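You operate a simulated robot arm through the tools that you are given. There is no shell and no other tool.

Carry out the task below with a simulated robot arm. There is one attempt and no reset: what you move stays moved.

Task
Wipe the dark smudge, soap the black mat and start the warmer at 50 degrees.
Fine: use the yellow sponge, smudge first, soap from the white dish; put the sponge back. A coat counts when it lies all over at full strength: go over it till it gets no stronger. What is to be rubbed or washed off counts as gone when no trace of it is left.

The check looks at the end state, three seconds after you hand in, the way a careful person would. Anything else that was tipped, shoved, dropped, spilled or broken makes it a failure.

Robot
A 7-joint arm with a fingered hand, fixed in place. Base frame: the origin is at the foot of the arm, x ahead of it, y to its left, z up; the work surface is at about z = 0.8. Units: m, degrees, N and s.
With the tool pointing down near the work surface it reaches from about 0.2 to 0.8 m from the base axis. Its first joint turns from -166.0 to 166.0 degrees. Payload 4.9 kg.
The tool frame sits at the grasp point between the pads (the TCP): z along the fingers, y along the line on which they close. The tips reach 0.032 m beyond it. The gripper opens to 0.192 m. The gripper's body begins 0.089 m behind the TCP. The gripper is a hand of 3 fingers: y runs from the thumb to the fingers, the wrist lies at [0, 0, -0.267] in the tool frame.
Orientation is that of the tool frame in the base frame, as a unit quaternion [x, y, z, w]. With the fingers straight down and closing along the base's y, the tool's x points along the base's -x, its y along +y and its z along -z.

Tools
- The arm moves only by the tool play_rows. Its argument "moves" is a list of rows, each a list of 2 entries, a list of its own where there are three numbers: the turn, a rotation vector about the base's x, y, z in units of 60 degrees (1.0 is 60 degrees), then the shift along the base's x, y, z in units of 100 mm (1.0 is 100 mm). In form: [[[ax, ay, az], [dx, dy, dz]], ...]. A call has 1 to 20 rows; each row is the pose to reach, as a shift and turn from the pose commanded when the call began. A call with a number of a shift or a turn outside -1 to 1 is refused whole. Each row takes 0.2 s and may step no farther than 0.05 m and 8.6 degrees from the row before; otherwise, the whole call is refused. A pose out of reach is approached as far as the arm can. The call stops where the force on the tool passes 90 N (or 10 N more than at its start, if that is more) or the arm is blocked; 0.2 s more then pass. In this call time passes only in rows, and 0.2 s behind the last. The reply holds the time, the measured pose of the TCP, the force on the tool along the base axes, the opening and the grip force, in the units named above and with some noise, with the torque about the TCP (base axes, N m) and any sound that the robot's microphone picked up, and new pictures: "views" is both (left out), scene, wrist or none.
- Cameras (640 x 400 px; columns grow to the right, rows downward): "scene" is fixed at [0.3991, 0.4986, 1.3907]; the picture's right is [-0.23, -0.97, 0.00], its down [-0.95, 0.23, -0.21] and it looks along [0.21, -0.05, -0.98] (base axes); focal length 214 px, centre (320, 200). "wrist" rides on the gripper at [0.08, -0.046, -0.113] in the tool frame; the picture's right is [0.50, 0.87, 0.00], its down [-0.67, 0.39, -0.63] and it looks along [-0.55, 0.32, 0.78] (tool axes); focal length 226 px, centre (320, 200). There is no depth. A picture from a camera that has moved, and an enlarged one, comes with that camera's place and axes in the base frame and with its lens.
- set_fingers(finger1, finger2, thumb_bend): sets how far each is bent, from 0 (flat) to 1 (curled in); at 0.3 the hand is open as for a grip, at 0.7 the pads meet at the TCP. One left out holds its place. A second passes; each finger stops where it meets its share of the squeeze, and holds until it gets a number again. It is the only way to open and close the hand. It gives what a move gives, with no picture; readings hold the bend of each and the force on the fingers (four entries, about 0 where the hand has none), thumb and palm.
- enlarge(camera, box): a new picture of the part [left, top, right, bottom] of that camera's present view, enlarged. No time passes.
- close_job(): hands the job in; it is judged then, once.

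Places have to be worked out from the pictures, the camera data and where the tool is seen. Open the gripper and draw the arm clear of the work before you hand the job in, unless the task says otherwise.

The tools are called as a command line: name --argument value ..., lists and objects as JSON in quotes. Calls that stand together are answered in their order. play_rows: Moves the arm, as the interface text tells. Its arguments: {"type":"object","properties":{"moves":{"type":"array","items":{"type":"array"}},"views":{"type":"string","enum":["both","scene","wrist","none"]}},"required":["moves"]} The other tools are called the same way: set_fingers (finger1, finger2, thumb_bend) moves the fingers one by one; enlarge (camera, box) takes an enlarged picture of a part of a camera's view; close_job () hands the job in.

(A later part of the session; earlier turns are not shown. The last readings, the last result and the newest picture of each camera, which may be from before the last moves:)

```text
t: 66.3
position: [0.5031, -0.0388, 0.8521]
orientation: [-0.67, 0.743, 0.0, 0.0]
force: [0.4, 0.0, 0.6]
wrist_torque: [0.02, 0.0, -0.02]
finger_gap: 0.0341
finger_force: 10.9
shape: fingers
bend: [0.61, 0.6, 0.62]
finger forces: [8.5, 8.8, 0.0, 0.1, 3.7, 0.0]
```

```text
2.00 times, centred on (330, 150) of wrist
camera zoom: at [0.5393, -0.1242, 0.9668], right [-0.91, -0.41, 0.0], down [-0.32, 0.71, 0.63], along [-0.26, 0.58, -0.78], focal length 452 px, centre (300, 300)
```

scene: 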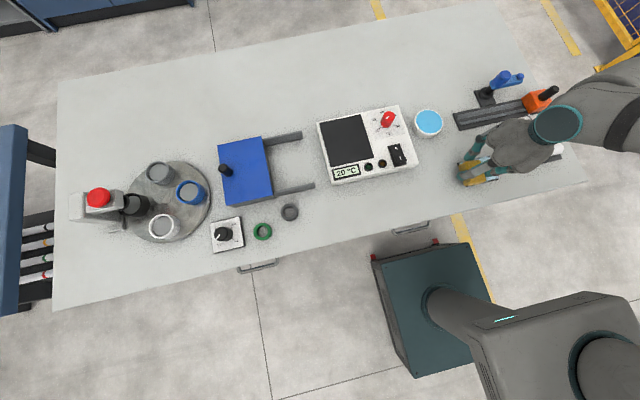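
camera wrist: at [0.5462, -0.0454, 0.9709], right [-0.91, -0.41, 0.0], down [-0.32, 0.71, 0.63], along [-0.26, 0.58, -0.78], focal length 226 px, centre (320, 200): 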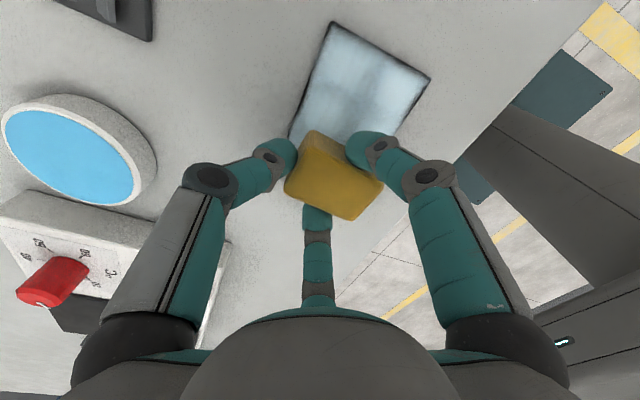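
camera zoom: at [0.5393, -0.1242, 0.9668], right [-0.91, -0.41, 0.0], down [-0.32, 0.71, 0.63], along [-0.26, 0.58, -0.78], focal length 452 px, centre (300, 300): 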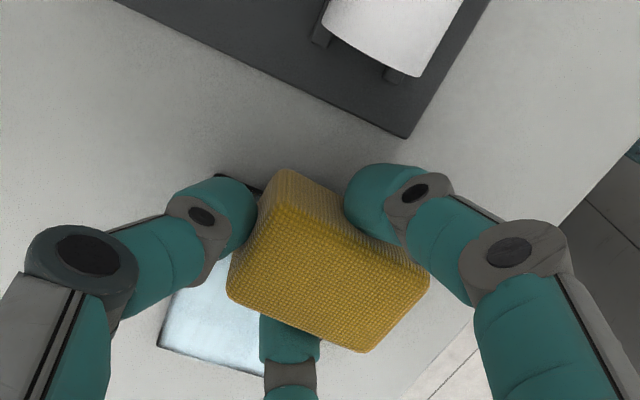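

The contact slipped again (sponge slides up a little in the grip). I lift clear to see the whole coat before going on.

play_rows --moves '[[[0, 0, 0], [0, 0, 0.2]], [[0, 0, 0], [0, 0, 0.45]], [[0, 0, 0], [0.3, -0.2, 0.6]], [[0, 0, 0], [0.6, -0.2, 0.7]]]' --views "none"

enlarge --camera "scene" --box '[450, 145, 510, 195]'

enlarge --camera "wrist" --box '[160, 50, 480, 250]'

```text
t: 67.3
position: [0.5595, -0.0568, 0.9251]
orientation: [-0.668, 0.744, -0.001, 0.0]
force: [0.2, -0.7, 0.0]
wrist_torque: [0.01, 0.01, -0.01]
finger_gap: 0.034
finger_force: 10.4
shape: fingers
bend: [0.61, 0.6, 0.63]
finger forces: [8.4, 8.7, 0.1, 0.0, 3.2, 0.0]
```

```text
8.00 times, centred on (480, 170) of scene
camera zoom: at [0.3991, 0.4986, 1.3907], right [-0.23, -0.97, 0.0], down [-0.95, 0.23, -0.21], along [0.21, -0.05, -0.98], focal length 1716 px, centre (-960, 440)
```

zoom: 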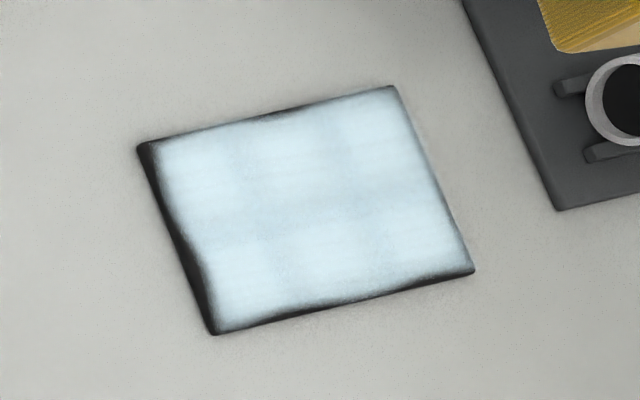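

```text
2.00 times, centred on (320, 150) of wrist
camera zoom: at [0.5978, -0.1415, 1.0386], right [-0.91, -0.4, 0.0], down [-0.31, 0.71, 0.63], along [-0.25, 0.58, -0.78], focal length 452 px, centre (320, 300)
```

zoom: 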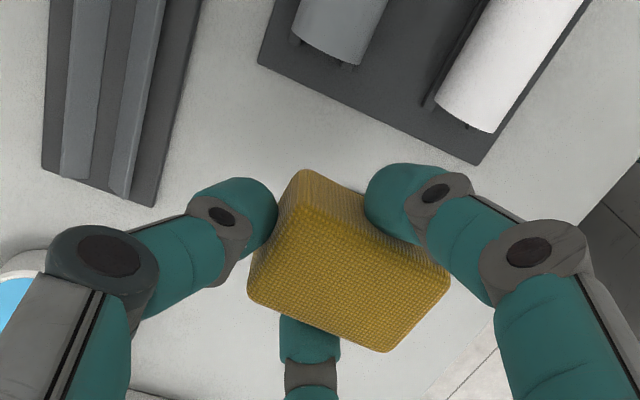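

Very clear view: interior strongly coated, no soap on the table; remaining are the left rim (5–6 mm) and thin lines along the near and far edges. I turn the sponge square to the mat (+5.7°, allowed on the left side) and come down on the left edge with an overhang.

play_rows --moves '[[[0, 0, 0.03], [-0.15, 0.32, 0]], [[0, 0, 0.06], [-0.3, 0.64, 0]], [[0, 0, 0.095], [-0.465, 0.96, 0]], [[0, 0, 0.095], [-0.465, 0.96, -0.3]], [[0, 0, 0.095], [-0.465, 0.96, -0.62]]]' --views "none"

enlarge --camera "scene" --box '[445, 130, 525, 205]'

enlarge --camera "wrist" --box '[210, 50, 450, 250]'

```text
t: 68.5
position: [0.515, 0.0395, 0.8614]
orientation: [-0.706, 0.708, 0.0, 0.002]
force: [-0.5, 0.0, -0.5]
wrist_torque: [-0.03, -0.01, 0.0]
finger_gap: 0.034
finger_force: 10.0
shape: fingers
bend: [0.61, 0.6, 0.63]
finger forces: [8.4, 8.7, 0.0, 0.1, 3.2, 0.0]
```

```text
5.33 times, centred on (485, 168) of scene
camera zoom: at [0.3991, 0.4986, 1.3907], right [-0.23, -0.97, 0.0], down [-0.95, 0.23, -0.21], along [0.21, -0.05, -0.98], focal length 1144 px, centre (-560, 373)
```

zoom: 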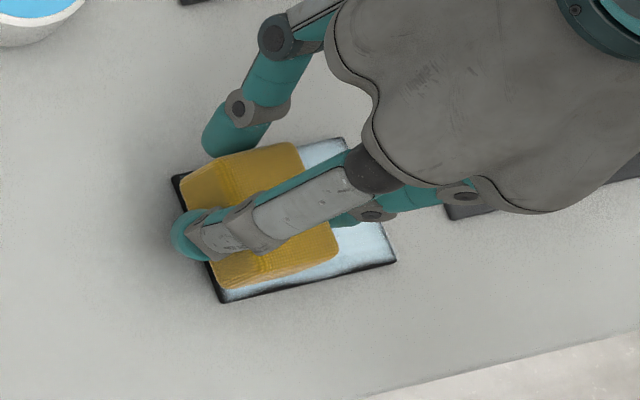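

```text
2.00 times, centred on (330, 150) of wrist
camera zoom: at [0.5602, -0.0414, 0.9746], right [-0.87, -0.5, 0.0], down [-0.39, 0.67, 0.63], along [-0.31, 0.55, -0.78], focal length 452 px, centre (300, 300)
```

zoom: 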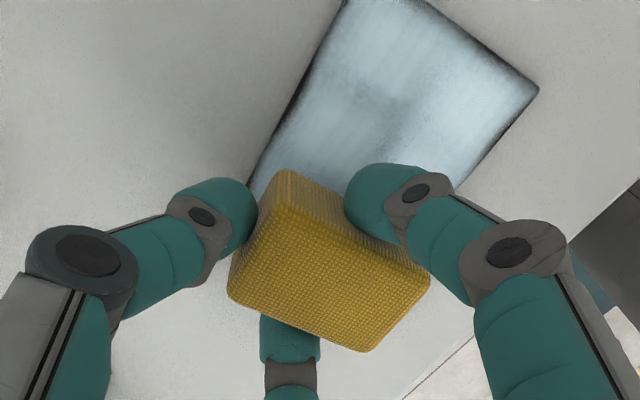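

Hovering over the left edge, square to the mat. I lower toward contact.

play_rows --moves '[[[0, 0, 0], [0, 0, -0.04]], [[0, 0, 0], [0, 0, -0.07]], [[0, 0, 0], [0, 0, -0.08]]]' --views "none"

```text
t: 69.3
position: [0.513, 0.0378, 0.8524]
orientation: [-0.706, 0.708, 0.0, 0.001]
force: [-1.2, 0.3, -0.7]
wrist_torque: [0.02, -0.01, 0.0]
finger_gap: 0.0343
finger_force: 10.0
shape: fingers
bend: [0.61, 0.6, 0.63]
finger forces: [8.4, 8.7, 0.1, 0.0, 3.2, 0.0]
```

play_rows --moves '[[[0, 0, 0], [0, 0, -0.01]], [[0, 0, 0], [0, 0, -0.015]], [[0, 0, 0], [0, 0, -0.015]]]' --views "none"

```text
t: 70.1
position: [0.5133, 0.0368, 0.8528]
orientation: [-0.706, 0.709, 0.0, 0.001]
force: [-1.0, 0.8, 2.8]
wrist_torque: [0.02, 0.08, 0.02]
finger_gap: 0.0343
finger_force: 10.6
shape: fingers
bend: [0.62, 0.6, 0.63]
finger forces: [8.4, 9.4, 0.1, 0.0, 3.1, 0.0]
```

Contact begins. I press 0.5 mm more and stroke back and forth along the left edge in x.

play_rows --moves '[[[0, 0, 0], [0, 0.01, -0.006]], [[0, 0, 0], [0.08, 0.02, -0.006]], [[0, 0, 0], [0.16, 0.02, -0.006]], [[0, 0, 0], [0.08, 0.02, -0.006]], [[0, 0, 0], [0.0, 0.02, -0.006]], [[0, 0, 0], [-0.08, 0.02, -0.006]], [[0, 0, 0], [-0.16, 0.02, -0.006]], [[0, 0, 0], [-0.08, 0.02, -0.006]], [[0, 0, 0], [0, 0.02, -0.006]]]' --views "none"

enlarge --camera "scene" --box '[445, 130, 525, 205]'

enlarge --camera "wrist" --box '[210, 50, 450, 250]'

```text
t: 72.1
position: [0.5127, 0.0404, 0.8515]
orientation: [-0.705, 0.709, -0.001, 0.0]
force: [0.0, -0.6, -1.2]
wrist_torque: [0.0, 0.0, -0.01]
finger_gap: 0.0335
finger_force: 9.4
shape: fingers
bend: [0.61, 0.61, 0.63]
finger forces: [8.2, 8.4, 0.0, 0.0, 2.7, 0.0]
```

```text
5.33 times, centred on (485, 168) of scene
camera zoom: at [0.3991, 0.4986, 1.3907], right [-0.23, -0.97, 0.0], down [-0.95, 0.23, -0.21], along [0.21, -0.05, -0.98], focal length 1144 px, centre (-560, 373)
```

zoom: 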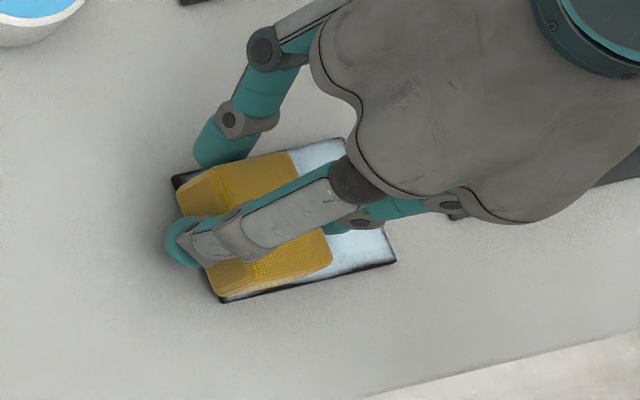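

```text
2.00 times, centred on (330, 150) of wrist
camera zoom: at [0.5591, -0.0421, 0.965], right [-0.87, -0.5, 0.0], down [-0.39, 0.67, 0.63], along [-0.31, 0.55, -0.78], focal length 452 px, centre (300, 300)
```

zoom: 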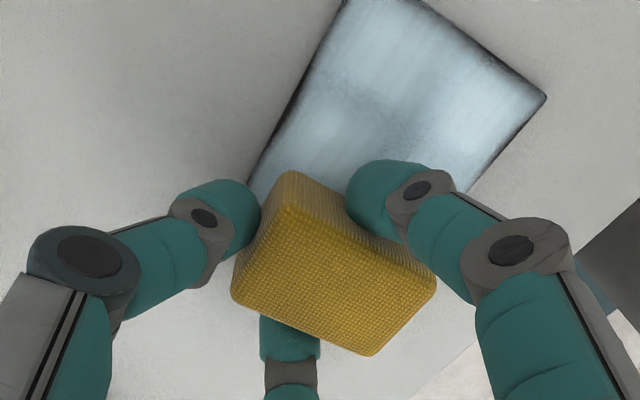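

The hold has loosened (thumb only 2.7 N). I tighten all fingers to full share before continuing.

set_fingers --finger1 0.72 --finger2 0.72 --thumb_bend 0.7

enlarge --camera "wrist" --box '[210, 50, 450, 250]'

```text
t: 73.1
position: [0.5142, 0.0391, 0.8508]
orientation: [-0.706, 0.709, 0.0, 0.001]
force: [1.6, -0.3, 1.1]
wrist_torque: [-0.02, 0.0, 0.02]
finger_gap: 0.0322
finger_force: 16.0
shape: fingers
bend: [0.61, 0.6, 0.65]
finger forces: [10.7, 10.5, 0.0, 0.0, 10.4, 0.1]
```

```text
2.00 times, centred on (330, 150) of wrist
camera zoom: at [0.5592, -0.042, 0.9653], right [-0.87, -0.5, 0.0], down [-0.39, 0.67, 0.63], along [-0.31, 0.55, -0.78], focal length 452 px, centre (300, 300)
```

zoom: 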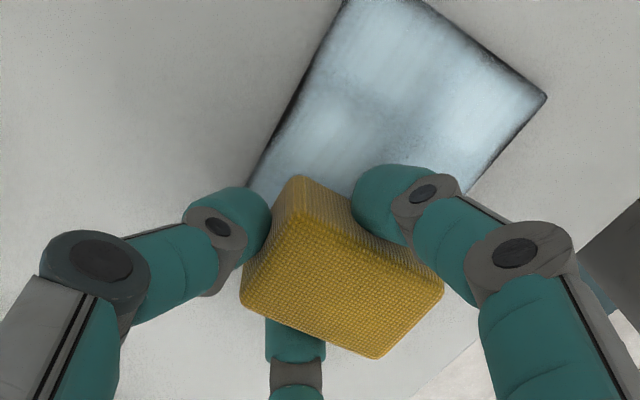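

The grip is now 10.5 N per finger. I lower to restore contact.

play_rows --moves '[[[0, 0, 0], [0, 0, -0.007]], [[0, 0, 0], [0, 0, -0.012]], [[0, 0, 0], [0, 0, -0.012]]]' --views "none"

```text
t: 73.9
position: [0.5143, 0.0386, 0.8505]
orientation: [-0.705, 0.709, 0.0, 0.001]
force: [-0.2, 0.8, 2.1]
wrist_torque: [-0.02, 0.15, -0.01]
finger_gap: 0.0323
finger_force: 16.1
shape: fingers
bend: [0.6, 0.6, 0.65]
finger forces: [11.3, 11.1, 0.1, 0.1, 9.8, 0.0]
```

To keep the fingertips safely above the table, I re-seat the grip: release slightly, raise 9 mm, shift 5 mm toward −x, and close firmly again.

set_fingers --finger1 0.56 --finger2 0.56 --thumb_bend 0.58

play_rows --moves '[[[0, 0, 0], [0, 0, 0.05]], [[0, 0, 0], [-0.03, 0, 0.09]], [[0, 0, 0], [-0.05, 0, 0.095]]]' --views "none"

enlarge --camera "wrist" --box '[210, 50, 450, 250]'

enlarge --camera "scene" --box '[445, 130, 525, 205]'

```text
t: 74.9
position: [0.5133, 0.0382, 0.851]
orientation: [-0.706, 0.709, 0.0, 0.001]
force: [0.3, 0.4, 0.4]
wrist_torque: [-0.02, -0.03, -0.01]
finger_gap: 0.056
finger_force: 0.0
shape: fingers
bend: [0.56, 0.56, 0.57]
finger forces: [0.0, 0.1, 0.0, 0.0, 0.1, 0.1]
```

```text
t: 75.7
position: [0.5079, 0.0393, 0.8601]
orientation: [-0.706, 0.708, -0.001, 0.001]
force: [-1.0, 0.0, 0.0]
wrist_torque: [-0.04, -0.01, 0.0]
finger_gap: 0.0557
finger_force: 0.0
shape: fingers
bend: [0.56, 0.56, 0.57]
finger forces: [0.1, 0.0, 0.0, 0.0, 0.0, 0.1]
```

```text
2.00 times, centred on (330, 150) of wrist
camera zoom: at [0.5542, -0.0413, 0.9738], right [-0.87, -0.5, 0.0], down [-0.39, 0.67, 0.63], along [-0.31, 0.55, -0.78], focal length 452 px, centre (300, 300)
```

zoom: 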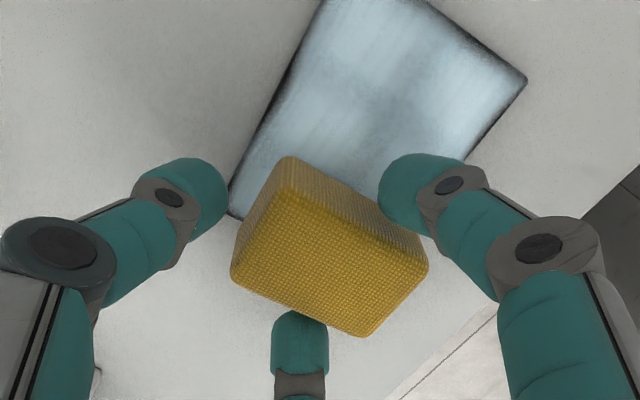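

```text
5.33 times, centred on (485, 168) of scene
camera zoom: at [0.3991, 0.4986, 1.3907], right [-0.23, -0.97, 0.0], down [-0.95, 0.23, -0.21], along [0.21, -0.05, -0.98], focal length 1144 px, centre (-560, 373)
```

zoom: 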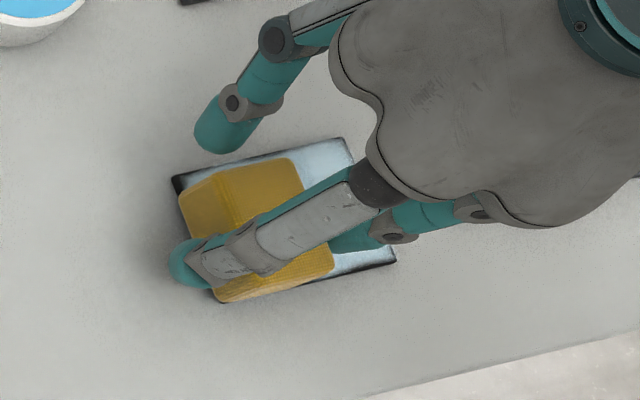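

The sponge lies square on the mat at (0.494, 0.040), centred between the fingers. I close firmly.

set_fingers --finger1 0.66 --finger2 0.66 --thumb_bend 0.64

set_fingers --finger1 0.74 --finger2 0.74 --thumb_bend 0.72

play_rows --moves '[[[0, 0, 0], [0, 0, -0.01]], [[0, 0, 0], [0, 0, -0.01]]]' --views "none"

enlarge --camera "wrist" --box '[210, 50, 450, 250]'

```text
t: 76.7
position: [0.5082, 0.0395, 0.8592]
orientation: [-0.705, 0.709, -0.001, 0.001]
force: [-0.2, 0.0, -0.7]
wrist_torque: [-0.02, 0.01, 0.04]
finger_gap: 0.039
finger_force: 9.4
shape: fingers
bend: [0.6, 0.61, 0.62]
finger forces: [6.5, 6.1, 0.0, 0.1, 5.4, 0.1]
```

```text
t: 77.7
position: [0.51, 0.0393, 0.859]
orientation: [-0.705, 0.709, 0.001, 0.001]
force: [1.5, 0.0, 2.9]
wrist_torque: [0.04, 0.05, 0.0]
finger_gap: 0.0323
finger_force: 16.9
shape: fingers
bend: [0.6, 0.6, 0.66]
finger forces: [10.0, 11.4, 0.0, 0.0, 12.3, 0.1]
```

```text
t: 78.3
position: [0.5081, 0.0389, 0.8596]
orientation: [-0.705, 0.709, 0.001, 0.002]
force: [0.5, 0.2, 4.4]
wrist_torque: [0.06, 0.1, -0.02]
finger_gap: 0.0319
finger_force: 17.6
shape: fingers
bend: [0.6, 0.6, 0.66]
finger forces: [10.5, 11.7, 0.0, 0.1, 12.3, 0.1]
```

```text
2.00 times, centred on (330, 150) of wrist
camera zoom: at [0.5547, -0.0414, 0.9731], right [-0.87, -0.5, 0.0], down [-0.39, 0.67, 0.63], along [-0.31, 0.55, -0.78], focal length 452 px, centre (300, 300)
```

zoom: 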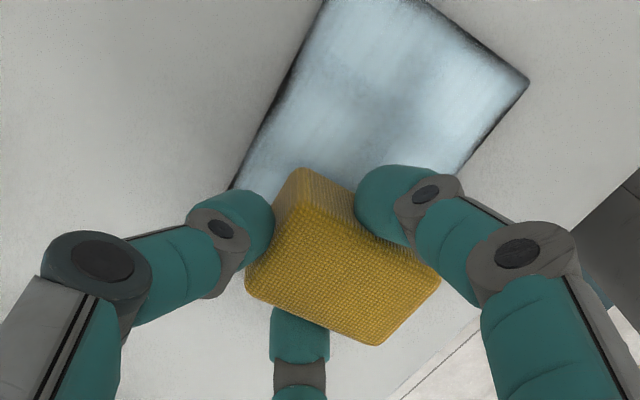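

Contact 4.4 N with a firm grip. I stroke along the left edge in x with slightly more press.

play_rows --moves '[[[0, 0, 0], [0, 0.015, -0.004]], [[0, 0, 0], [0.09, 0.03, -0.004]], [[0, 0, 0], [0.18, 0.03, -0.004]], [[0, 0, 0], [0.28, 0.03, -0.004]], [[0, 0, 0], [0.18, 0.03, -0.004]], [[0, 0, 0], [0.09, 0.03, -0.004]], [[0, 0, 0], [0, 0.03, -0.004]], [[0, 0, 0], [-0.04, 0.03, -0.004]]]' --views "none"

enlarge --camera "scene" --box '[445, 130, 525, 205]'

enlarge --camera "wrist" --box '[210, 50, 450, 250]'

```text
t: 80.1
position: [0.5052, 0.0423, 0.859]
orientation: [-0.706, 0.708, -0.001, 0.001]
force: [1.7, -0.2, 2.5]
wrist_torque: [-0.05, 0.01, 0.05]
finger_gap: 0.0316
finger_force: 16.9
shape: fingers
bend: [0.6, 0.6, 0.66]
finger forces: [10.6, 10.5, 0.1, 0.1, 12.7, 0.1]
```

```text
5.33 times, centred on (485, 168) of scene
camera zoom: at [0.3991, 0.4986, 1.3907], right [-0.23, -0.97, 0.0], down [-0.95, 0.23, -0.21], along [0.21, -0.05, -0.98], focal length 1144 px, centre (-560, 373)
```

zoom: 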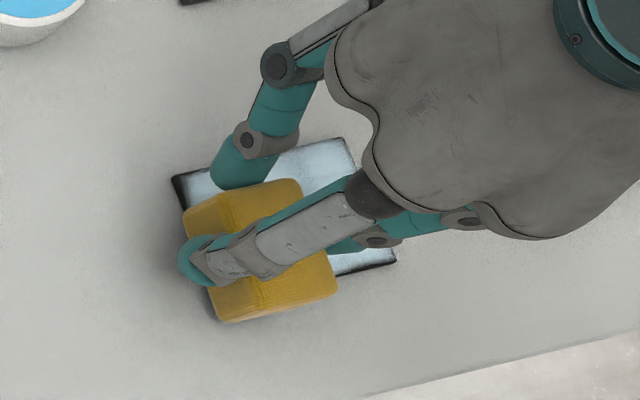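

```text
2.00 times, centred on (330, 150) of wrist
camera zoom: at [0.5505, -0.039, 0.9726], right [-0.87, -0.5, 0.0], down [-0.39, 0.67, 0.63], along [-0.31, 0.55, -0.78], focal length 452 px, centre (300, 300)
```

zoom: 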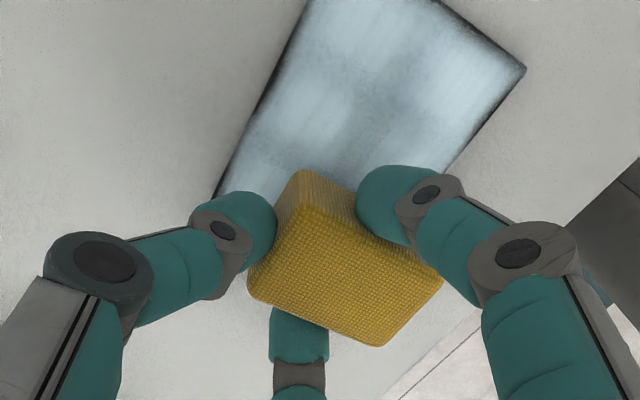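

Contact persists. I repeat the left-edge strokes a bit firmer, including the far-left corner.

play_rows --moves '[[[0, 0, 0], [0.08, 0.01, -0.005]], [[0, 0, 0], [0.16, 0.01, -0.005]], [[0, 0, 0], [0.24, 0.01, -0.006]], [[0, 0, 0], [0.33, 0.01, -0.006]], [[0, 0, 0], [0.37, 0.01, -0.006]], [[0, 0, 0], [0.37, -0.03, -0.006]], [[0, 0, 0], [0.37, 0.01, -0.006]], [[0, 0, 0], [0.28, 0.01, -0.006]], [[0, 0, 0], [0.19, 0.01, -0.006]], [[0, 0, 0], [0.1, 0.01, -0.006]], [[0, 0, 0], [0.0, 0.01, -0.006]], [[0, 0, 0], [0.0, -0.04, -0.006]], [[0, 0, 0], [0.0, 0.0, -0.006]]]' --views "none"

play_rows --moves '[[[0, 0, 0], [0, 0, 0.15]], [[0, 0, 0], [0.1, -0.1, 0.5]], [[0, 0, 0], [0.5, -0.35, 0.7]], [[0, 0, 0], [0.9, -0.4, 0.7]]]' --views "none"

enlarge --camera "scene" --box '[450, 145, 510, 195]'

enlarge --camera "wrist" --box '[160, 50, 480, 250]'

```text
t: 82.9
position: [0.5055, 0.0422, 0.8586]
orientation: [-0.706, 0.708, -0.001, 0.0]
force: [0.0, -1.1, 2.0]
wrist_torque: [-0.11, 0.08, 0.03]
finger_gap: 0.0312
finger_force: 16.9
shape: fingers
bend: [0.6, 0.6, 0.67]
finger forces: [12.0, 9.6, 0.0, 0.0, 11.7, 0.0]
```

```text
refused: row 3 steps farther than a row can; nothing moved
```

```text
8.00 times, centred on (480, 170) of scene
camera zoom: at [0.3991, 0.4986, 1.3907], right [-0.23, -0.97, 0.0], down [-0.95, 0.23, -0.21], along [0.21, -0.05, -0.98], focal length 1716 px, centre (-960, 440)
```

zoom: 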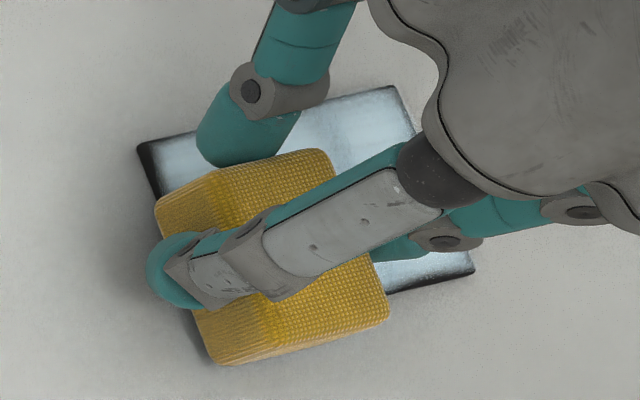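

```text
2.00 times, centred on (320, 150) of wrist
camera zoom: at [0.5507, -0.0394, 0.972], right [-0.87, -0.5, 0.0], down [-0.39, 0.67, 0.63], along [-0.31, 0.55, -0.78], focal length 452 px, centre (320, 300)
```

zoom: 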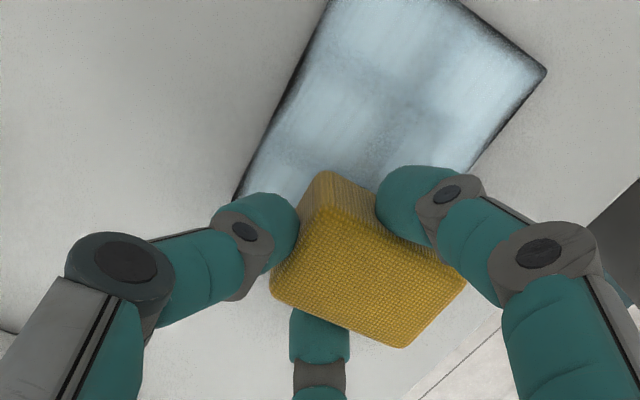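

The scene view shows the sponge only overhanging the left edge by ~3 mm, so the rim isn't reached. I shift 9 mm further left and repeat the x strokes with a bit more press.

play_rows --moves '[[[0, 0, 0], [0.04, 0.05, -0.003]], [[0, 0, 0], [0.08, 0.09, -0.005]], [[0, 0, 0], [0.17, 0.09, -0.005]], [[0, 0, 0], [0.26, 0.09, -0.005]], [[0, 0, 0], [0.36, 0.09, -0.005]], [[0, 0, 0], [0.26, 0.09, -0.005]], [[0, 0, 0], [0.17, 0.09, -0.005]], [[0, 0, 0], [0.08, 0.09, -0.005]], [[0, 0, 0], [0.0, 0.09, -0.005]]]' --views "none"

enlarge --camera "scene" --box '[450, 145, 510, 195]'

enlarge --camera "wrist" --box '[160, 50, 480, 250]'

```text
t: 84.9
position: [0.5043, 0.0507, 0.8582]
orientation: [-0.705, 0.709, 0.0, 0.001]
force: [1.3, 0.5, 2.2]
wrist_torque: [-0.05, 0.01, 0.02]
finger_gap: 0.031
finger_force: 16.1
shape: fingers
bend: [0.6, 0.6, 0.67]
finger forces: [10.6, 10.1, 0.0, 0.1, 11.7, 0.0]
```

```text
8.00 times, centred on (480, 170) of scene
camera zoom: at [0.3991, 0.4986, 1.3907], right [-0.23, -0.97, 0.0], down [-0.95, 0.23, -0.21], along [0.21, -0.05, -0.98], focal length 1716 px, centre (-960, 440)
```

zoom: 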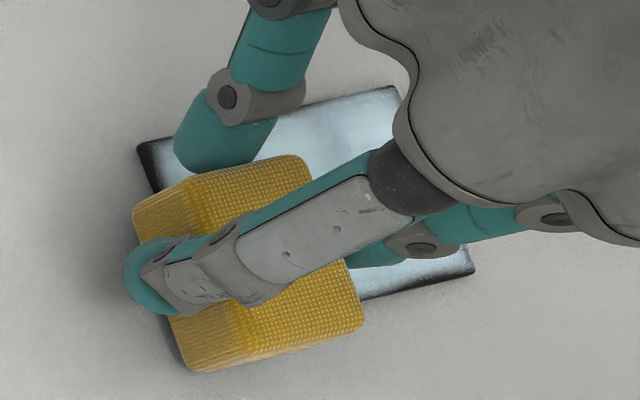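

```text
2.00 times, centred on (320, 150) of wrist
camera zoom: at [0.5504, -0.0306, 0.9724], right [-0.87, -0.5, 0.0], down [-0.39, 0.67, 0.63], along [-0.31, 0.55, -0.78], focal length 452 px, centre (320, 300)
```

zoom: 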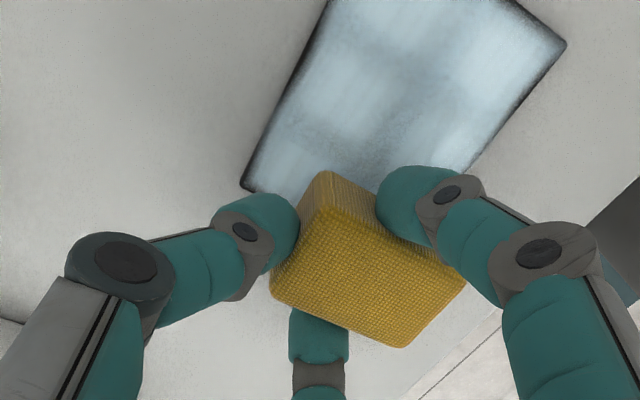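

The rim is still dark, perhaps because contact here has been only ~2 N. I press to roughly 10 N and try again.

play_rows --moves '[[[0, 0, 0], [0.0, 0.0, -0.006]], [[0, 0, 0], [0.0, 0.0, -0.01]], [[0, 0, 0], [0.0, 0.0, -0.01]]]' --views "none"

```text
t: 85.7
position: [0.5048, 0.0516, 0.8589]
orientation: [-0.705, 0.709, 0.0, 0.001]
force: [1.6, 0.4, 3.0]
wrist_torque: [-0.05, 0.05, 0.02]
finger_gap: 0.0312
finger_force: 16.9
shape: fingers
bend: [0.6, 0.6, 0.67]
finger forces: [11.1, 10.0, 0.0, 0.0, 12.1, 0.0]
```

Pressing 1 mm only added 1 N, so the sponge may be touching unevenly. I take a closer look at it.

enlarge --camera "scene" --box '[452, 155, 502, 195]'

enlarge --camera "wrist" --box '[260, 110, 420, 250]'

```text
10.00 times, centred on (477, 175) of scene
camera zoom: at [0.3991, 0.4986, 1.3907], right [-0.23, -0.97, 0.0], down [-0.95, 0.23, -0.21], along [0.21, -0.05, -0.98], focal length 2145 px, centre (-1250, 450)
```

zoom: 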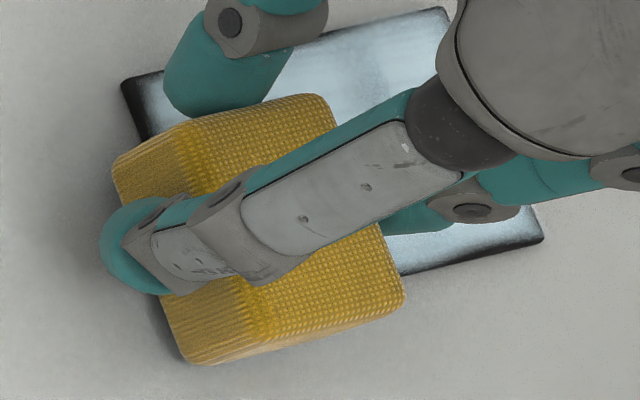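

```text
2.86 times, centred on (340, 180) of wrist
camera zoom: at [0.5505, -0.0301, 0.9716], right [-0.87, -0.5, 0.0], down [-0.39, 0.67, 0.63], along [-0.31, 0.55, -0.78], focal length 646 px, centre (263, 257)
```

zoom: 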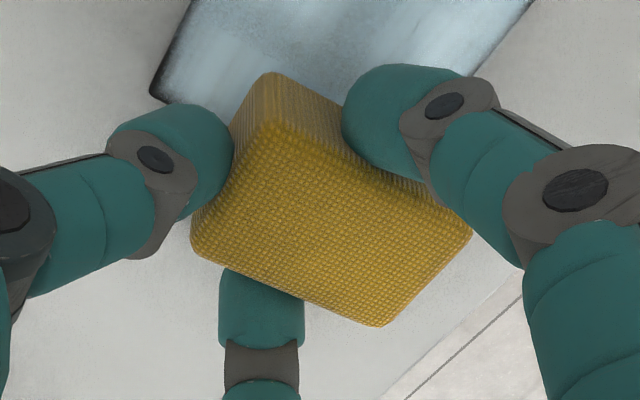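

I lift off and compare the coat with the earlier picture.

play_rows --moves '[[[0, 0, 0], [0, 0, 0.15]], [[0, 0, 0], [0.1, -0.1, 0.5]], [[0, 0, 0], [0.4, -0.3, 0.7]], [[0, 0, 0], [0.7, -0.4, 0.7]]]' --views "none"

enlarge --camera "scene" --box '[450, 145, 510, 195]'

enlarge --camera "wrist" --box '[160, 50, 480, 250]'

```text
t: 86.7
position: [0.5758, 0.0138, 0.9259]
orientation: [-0.705, 0.709, 0.0, 0.002]
force: [-0.7, -0.2, 0.2]
wrist_torque: [0.0, 0.02, -0.01]
finger_gap: 0.0309
finger_force: 16.2
shape: fingers
bend: [0.6, 0.6, 0.67]
finger forces: [10.4, 10.5, 0.0, 0.0, 11.2, 0.0]
```

```text
8.00 times, centred on (480, 170) of scene
camera zoom: at [0.3991, 0.4986, 1.3907], right [-0.23, -0.97, 0.0], down [-0.95, 0.23, -0.21], along [0.21, -0.05, -0.98], focal length 1716 px, centre (-960, 440)
```

zoom: 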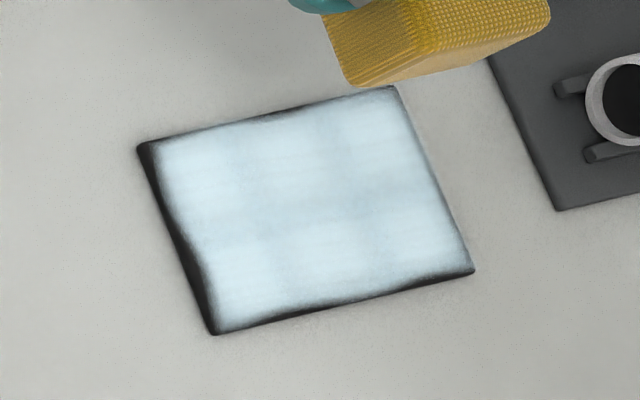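

```text
2.00 times, centred on (320, 150) of wrist
camera zoom: at [0.621, -0.0678, 1.0392], right [-0.87, -0.5, 0.0], down [-0.39, 0.67, 0.63], along [-0.31, 0.55, -0.78], focal length 452 px, centre (320, 300)
```

zoom: 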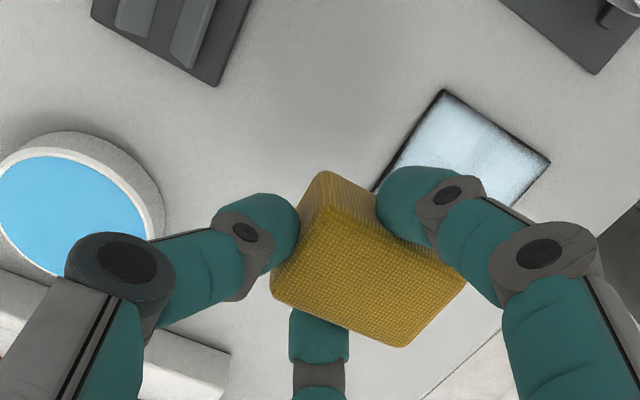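

The coat picture hasn't changed since the earlier view, so the last strokes added nothing: the squeezed sponge seems tilted and possibly short of soap. I'll set it down on the mat, re-grip it properly, then take fresh soap. First I go above the mat's centre with yaw ≈84°.

play_rows --moves '[[[0, 0, -0.05], [-0.25, -0.05, -0.1]], [[0, 0, -0.1], [-0.48, -0.09, -0.3]], [[0, 0, -0.1], [-0.48, -0.09, -0.58]]]' --views "none"

play_rows --moves '[[[0, 0, 0], [0, 0, -0.02]], [[0, 0, 0], [0, 0, -0.05]], [[0, 0, 0], [0, 0, -0.08]], [[0, 0, 0], [0, 0, -0.09]]]' --views "none"

```text
t: 87.5
position: [0.5272, 0.0037, 0.8684]
orientation: [-0.667, 0.745, -0.001, 0.002]
force: [0.4, 0.0, 0.6]
wrist_torque: [-0.03, 0.04, -0.01]
finger_gap: 0.0312
finger_force: 15.6
shape: fingers
bend: [0.6, 0.6, 0.67]
finger forces: [10.5, 10.3, 0.1, 0.0, 11.3, 0.1]
```

```text
t: 88.5
position: [0.5253, 0.0005, 0.8593]
orientation: [-0.668, 0.744, -0.001, 0.0]
force: [-0.4, -0.5, -0.5]
wrist_torque: [0.02, 0.04, -0.03]
finger_gap: 0.0311
finger_force: 16.3
shape: fingers
bend: [0.6, 0.6, 0.67]
finger forces: [10.5, 10.4, 0.0, 0.0, 11.3, 0.0]
```

play_rows --moves '[[[0, 0, 0], [0, 0, -0.01]], [[0, 0, 0], [0, 0, -0.02]], [[0, 0, 0], [0, 0, -0.02]]]' --views "none"

```text
t: 89.3
position: [0.5272, 0.0024, 0.8582]
orientation: [-0.668, 0.744, 0.001, 0.001]
force: [0.9, -0.8, 3.1]
wrist_torque: [-0.05, 0.12, 0.0]
finger_gap: 0.0313
finger_force: 16.2
shape: fingers
bend: [0.6, 0.6, 0.67]
finger forces: [11.1, 10.0, 0.1, 0.0, 11.7, 0.1]
```

The torque shows contact only at the near end: the sponge is pitched up by the strong thumb. I release it to settle flat, shift the hand 10 mm toward −x, and look.

set_fingers --finger1 0.55 --finger2 0.55 --thumb_bend 0.55

play_rows --moves '[[[0, 0, 0], [-0.05, 0, 0.01]], [[0, 0, 0], [-0.1, 0, 0.02]]]' --views "none"

enlarge --camera "wrist" --box '[210, 50, 450, 250]'

enlarge --camera "scene" --box '[445, 130, 525, 205]'

```text
t: 90.3
position: [0.5256, 0.002, 0.8572]
orientation: [-0.668, 0.744, -0.001, 0.0]
force: [0.0, 1.1, 0.6]
wrist_torque: [-0.02, -0.01, 0.01]
finger_gap: 0.0625
finger_force: 0.2
shape: fingers
bend: [0.55, 0.55, 0.55]
finger forces: [0.0, 0.1, 0.0, 0.0, 0.0, 0.0]
```

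```text
t: 90.9
position: [0.5165, 0.0027, 0.8599]
orientation: [-0.667, 0.745, 0.0, 0.001]
force: [-0.1, 1.2, 0.6]
wrist_torque: [0.01, -0.02, 0.0]
finger_gap: 0.0624
finger_force: 0.0
shape: fingers
bend: [0.55, 0.55, 0.55]
finger forces: [0.0, 0.0, 0.0, 0.0, 0.1, 0.0]
```

```text
2.00 times, centred on (330, 150) of wrist
camera zoom: at [0.5543, -0.0831, 0.9736], right [-0.92, -0.4, 0.0], down [-0.31, 0.71, 0.63], along [-0.25, 0.58, -0.78], focal length 452 px, centre (300, 300)
```

zoom: 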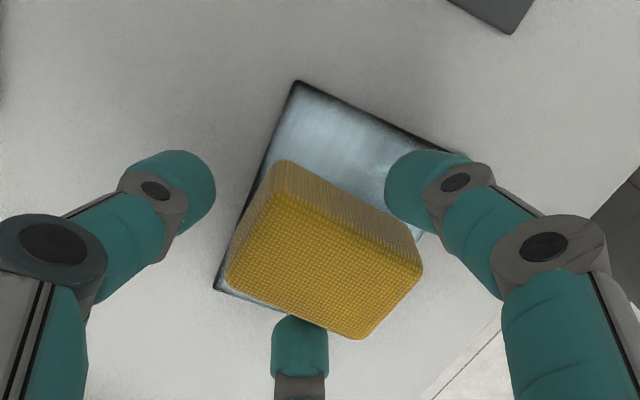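

```text
5.33 times, centred on (485, 168) of scene
camera zoom: at [0.3991, 0.4986, 1.3907], right [-0.23, -0.97, 0.0], down [-0.95, 0.23, -0.21], along [0.21, -0.05, -0.98], focal length 1144 px, centre (-560, 373)
```

zoom: 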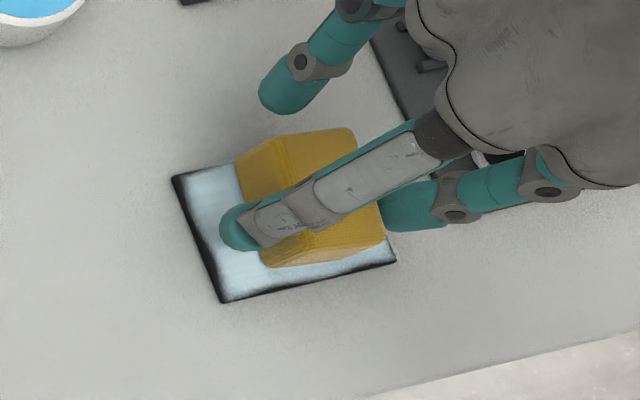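

The sponge settled flat; its far face is ~18 mm ahead of the TCP, which is right. I re-grip with balanced moderate force.

set_fingers --finger1 0.61 --finger2 0.61 --thumb_bend 0.6

set_fingers --finger1 0.69 --finger2 0.69 --thumb_bend 0.65

play_rows --moves '[[[0, 0, 0], [0, 0, -0.005]], [[0, 0, 0], [0, 0, -0.01]], [[0, 0, 0], [0, 0, -0.01]]]' --views "none"

```text
t: 91.9
position: [0.5177, 0.0015, 0.8603]
orientation: [-0.667, 0.745, -0.002, 0.001]
force: [0.5, -0.5, 0.5]
wrist_torque: [-0.03, 0.0, 0.04]
finger_gap: 0.043
finger_force: 2.5
shape: fingers
bend: [0.59, 0.59, 0.6]
finger forces: [2.2, 2.2, 0.0, 0.0, 0.1, 0.1]
```

```text
t: 92.9
position: [0.518, 0.0011, 0.8602]
orientation: [-0.667, 0.745, -0.001, 0.001]
force: [-0.5, -0.3, 0.7]
wrist_torque: [-0.02, -0.02, 0.01]
finger_gap: 0.0391
finger_force: 13.7
shape: fingers
bend: [0.6, 0.6, 0.62]
finger forces: [9.7, 9.6, 0.1, 0.0, 8.3, 0.0]
```

```text
t: 93.7
position: [0.5181, 0.0025, 0.8584]
orientation: [-0.667, 0.745, -0.001, 0.002]
force: [-0.8, -0.3, 4.4]
wrist_torque: [-0.04, 0.07, -0.01]
finger_gap: 0.0394
finger_force: 13.7
shape: fingers
bend: [0.6, 0.6, 0.62]
finger forces: [10.1, 10.0, 0.0, 0.0, 8.2, 0.0]
```

The grip is balanced (8–10 N) and contact is centred. Now I lift and return to the dish for fresh soap.

play_rows --moves '[[[0, 0, 0], [0, 0, 0.1]], [[0, 0, 0], [0, 0, 0.45]], [[0, 0, 0], [0.2, 0.1, 0.8]], [[0, 0, 0], [0.5, 0.3, 0.8]], [[0, 0, 0], [0.85, 0.5, 0.8]]]' --views "none"

play_rows --moves '[[[0, 0, 0], [0.3, 0.17, 0]], [[0, 0, 0], [0.6, 0.34, 0]], [[0, 0, 0], [0.84, 0.49, 0]], [[0, 0, 0], [0.84, 0.49, -0.25]], [[0, 0, 0], [0.84, 0.49, -0.45]]]' --views "both"

enlarge --camera "wrist" --box '[210, 50, 450, 250]'

enlarge --camera "scene" --box '[390, 85, 480, 155]'

```text
t: 94.9
position: [0.6053, 0.0536, 0.9392]
orientation: [-0.667, 0.745, -0.001, 0.001]
force: [0.6, 0.4, 0.9]
wrist_torque: [-0.01, 0.04, -0.03]
finger_gap: 0.0391
finger_force: 14.1
shape: fingers
bend: [0.61, 0.6, 0.62]
finger forces: [9.7, 9.7, 0.1, 0.0, 8.2, 0.0]
```

```text
t: 96.1
position: [0.6879, 0.1035, 0.8937]
orientation: [-0.668, 0.745, -0.001, 0.002]
force: [-0.3, 0.3, 0.2]
wrist_torque: [0.02, -0.01, 0.0]
finger_gap: 0.0393
finger_force: 13.4
shape: fingers
bend: [0.61, 0.6, 0.62]
finger forces: [9.7, 9.6, 0.1, 0.0, 8.1, 0.0]
camera wrist: at [0.7245, 0.0181, 1.0088], right [-0.92, -0.4, 0.0], down [-0.31, 0.71, 0.63], along [-0.25, 0.58, -0.78], focal length 226 px, centre (320, 200)
```

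scene: 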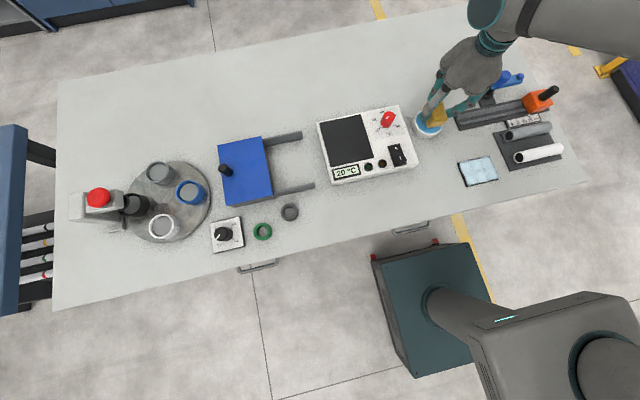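
wrist: 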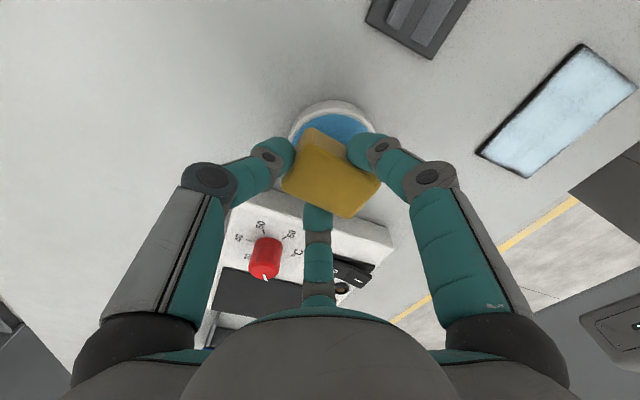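

```text
2.00 times, centred on (330, 150) of wrist
camera zoom: at [0.7245, 0.0181, 1.0088], right [-0.92, -0.4, 0.0], down [-0.31, 0.71, 0.63], along [-0.25, 0.58, -0.78], focal length 452 px, centre (300, 300)
```

zoom: 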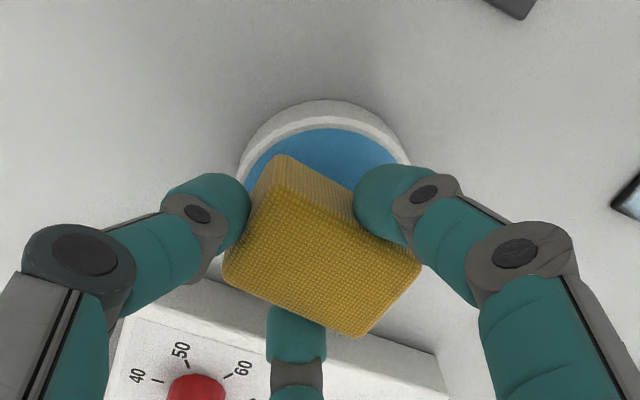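

```text
5.71 times, centred on (435, 120) of scene
camera zoom: at [0.3991, 0.4986, 1.3907], right [-0.23, -0.97, 0.0], down [-0.95, 0.23, -0.21], along [0.21, -0.05, -0.98], focal length 1226 px, centre (-337, 657)
```

zoom: 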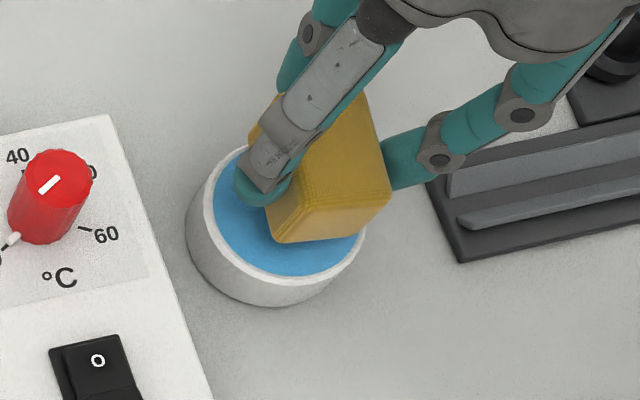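

Nearly centred over the dish. I shift 2 mm toward −x and lower to just above the soap.

play_rows --moves '[[[0, 0, 0], [-0.02, 0, -0.05]], [[0, 0, 0], [-0.02, 0, -0.09]]]' --views "none"

enlarge --camera "wrist" --box '[210, 50, 450, 250]'

enlarge --camera "scene" --box '[390, 85, 480, 155]'

```text
t: 96.7
position: [0.6846, 0.1026, 0.8845]
orientation: [-0.667, 0.745, -0.001, 0.001]
force: [-0.1, -0.1, -0.9]
wrist_torque: [-0.02, -0.05, 0.0]
finger_gap: 0.0393
finger_force: 13.4
shape: fingers
bend: [0.61, 0.6, 0.62]
finger forces: [9.7, 9.6, 0.1, 0.1, 8.1, 0.1]
```

```text
2.00 times, centred on (330, 150) of wrist
camera zoom: at [0.722, 0.0171, 0.9993], right [-0.92, -0.4, 0.0], down [-0.31, 0.71, 0.63], along [-0.25, 0.58, -0.78], focal length 452 px, centre (300, 300)
```

zoom: 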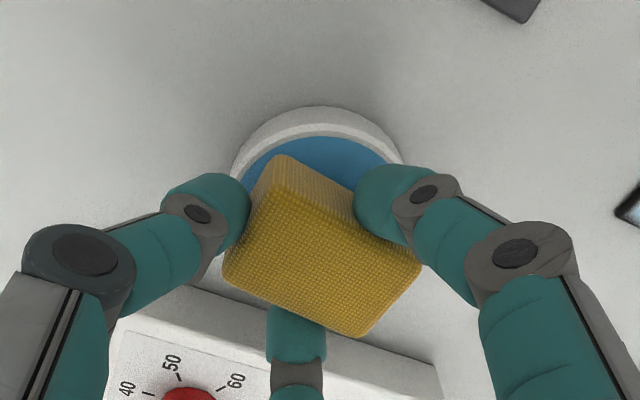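

```text
5.71 times, centred on (435, 120) of scene
camera zoom: at [0.3991, 0.4986, 1.3907], right [-0.23, -0.97, 0.0], down [-0.95, 0.23, -0.21], along [0.21, -0.05, -0.98], focal length 1226 px, centre (-337, 657)
```

zoom: 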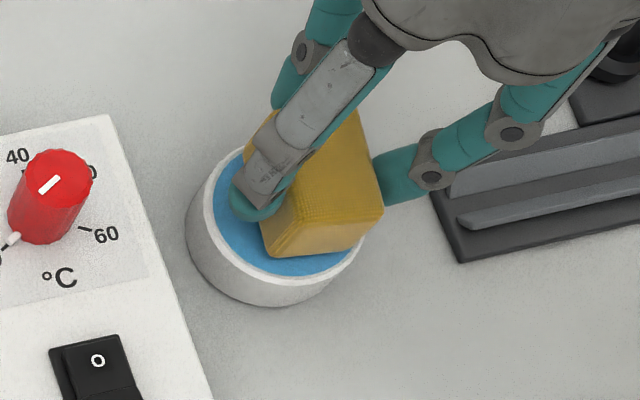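

Well centred. I lower the last millimetres, checking the force.

play_rows --moves '[[[0, 0, 0], [0, 0, -0.01]], [[0, 0, 0], [0, 0, -0.02]], [[0, 0, 0], [0, 0, -0.03]]]' --views "none"

```text
t: 97.5
position: [0.6845, 0.0998, 0.8812]
orientation: [-0.667, 0.745, 0.0, 0.001]
force: [-0.1, 1.1, 0.3]
wrist_torque: [-0.04, 0.0, 0.05]
finger_gap: 0.0392
finger_force: 13.6
shape: fingers
bend: [0.61, 0.6, 0.62]
finger forces: [9.8, 9.6, 0.0, 0.1, 8.1, 0.0]
```

play_rows --moves '[[[0, 0, 0], [0, 0, -0.01]], [[0, 0, 0], [0, 0, -0.015]], [[0, 0, 0], [0, 0, -0.015]]]' --views "none"

```text
t: 98.3
position: [0.684, 0.1016, 0.881]
orientation: [-0.668, 0.744, 0.001, 0.002]
force: [0.5, -1.6, 1.8]
wrist_torque: [-0.08, 0.0, -0.01]
finger_gap: 0.0393
finger_force: 13.7
shape: fingers
bend: [0.61, 0.6, 0.62]
finger forces: [10.1, 9.5, 0.0, 0.0, 8.3, 0.0]
```

play_rows --moves '[[[0, 0, 0], [0, 0, -0.008]], [[0, 0, 0], [0, 0, -0.012]], [[0, 0, 0], [0, 0, -0.012]], [[0, 0, 0], [0, 0, -0.012]], [[0, 0, 0], [0, 0, -0.012]], [[0, 0, 0], [0, 0, -0.012]]]' --views "none"

enlarge --camera "scene" --box '[390, 85, 480, 155]'

```text
t: 99.7
position: [0.6843, 0.1023, 0.8796]
orientation: [-0.668, 0.744, 0.0, 0.002]
force: [0.9, -3.9, 11.4]
wrist_torque: [-0.19, 0.02, -0.01]
finger_gap: 0.0392
finger_force: 15.0
shape: fingers
bend: [0.6, 0.61, 0.62]
finger forces: [11.3, 9.9, 0.1, 0.1, 9.5, 0.0]
```

```text
5.71 times, centred on (435, 120) of scene
camera zoom: at [0.3991, 0.4986, 1.3907], right [-0.23, -0.97, 0.0], down [-0.95, 0.23, -0.21], along [0.21, -0.05, -0.98], focal length 1226 px, centre (-337, 657)
```

zoom: 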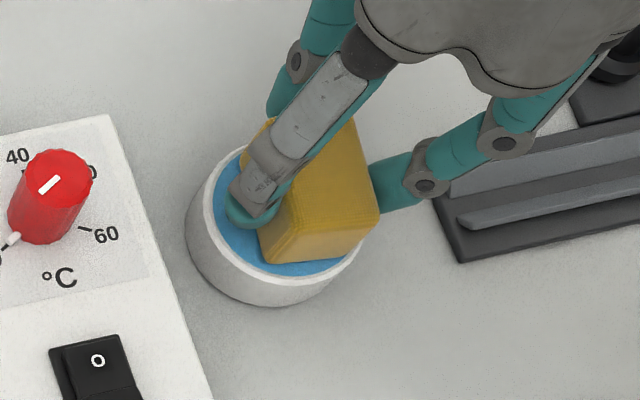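

Pressed on the soap at 11 N; the dish is unmoved. I lift straight up and check colour and dish.

play_rows --moves '[[[0, 0, 0], [0, 0, 0.03]], [[0, 0, 0], [0, 0, 0.2]], [[0, 0, 0], [0, 0, 0.6]]]' --views "none"

enlarge --camera "scene" --box '[390, 85, 480, 155]'

enlarge --camera "wrist" --box '[210, 50, 450, 250]'

```text
t: 100.5
position: [0.6827, 0.099, 0.9397]
orientation: [-0.668, 0.744, 0.001, 0.0]
force: [-0.4, -0.5, -0.3]
wrist_torque: [0.0, -0.03, -0.01]
finger_gap: 0.0392
finger_force: 14.2
shape: fingers
bend: [0.61, 0.61, 0.62]
finger forces: [9.6, 9.8, 0.0, 0.0, 8.2, 0.0]
```

```text
5.71 times, centred on (435, 120) of scene
camera zoom: at [0.3991, 0.4986, 1.3907], right [-0.23, -0.97, 0.0], down [-0.95, 0.23, -0.21], along [0.21, -0.05, -0.98], focal length 1226 px, centre (-337, 657)
```

zoom: 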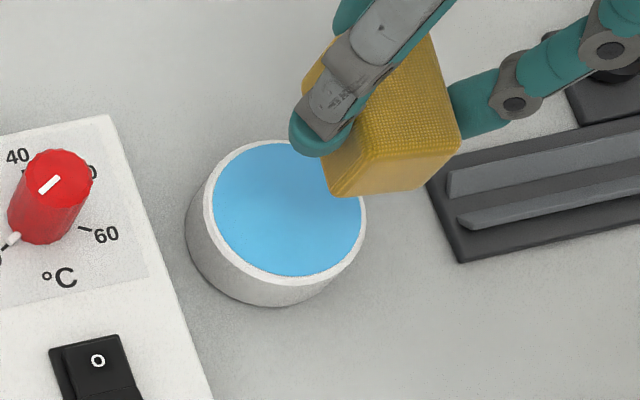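

```text
2.00 times, centred on (330, 150) of wrist
camera zoom: at [0.7207, 0.0147, 1.052], right [-0.92, -0.4, 0.0], down [-0.31, 0.71, 0.63], along [-0.26, 0.58, -0.77], focal length 452 px, centre (300, 300)
```

zoom: 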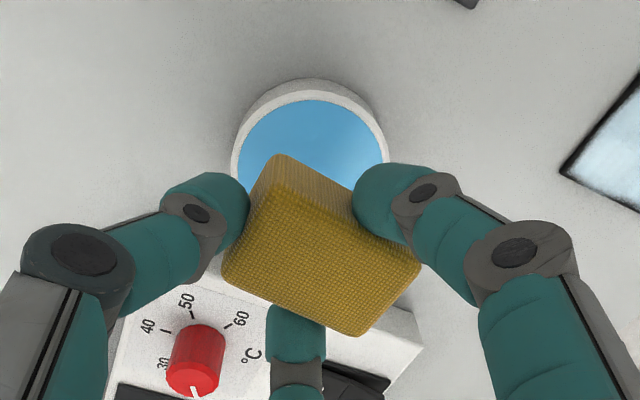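

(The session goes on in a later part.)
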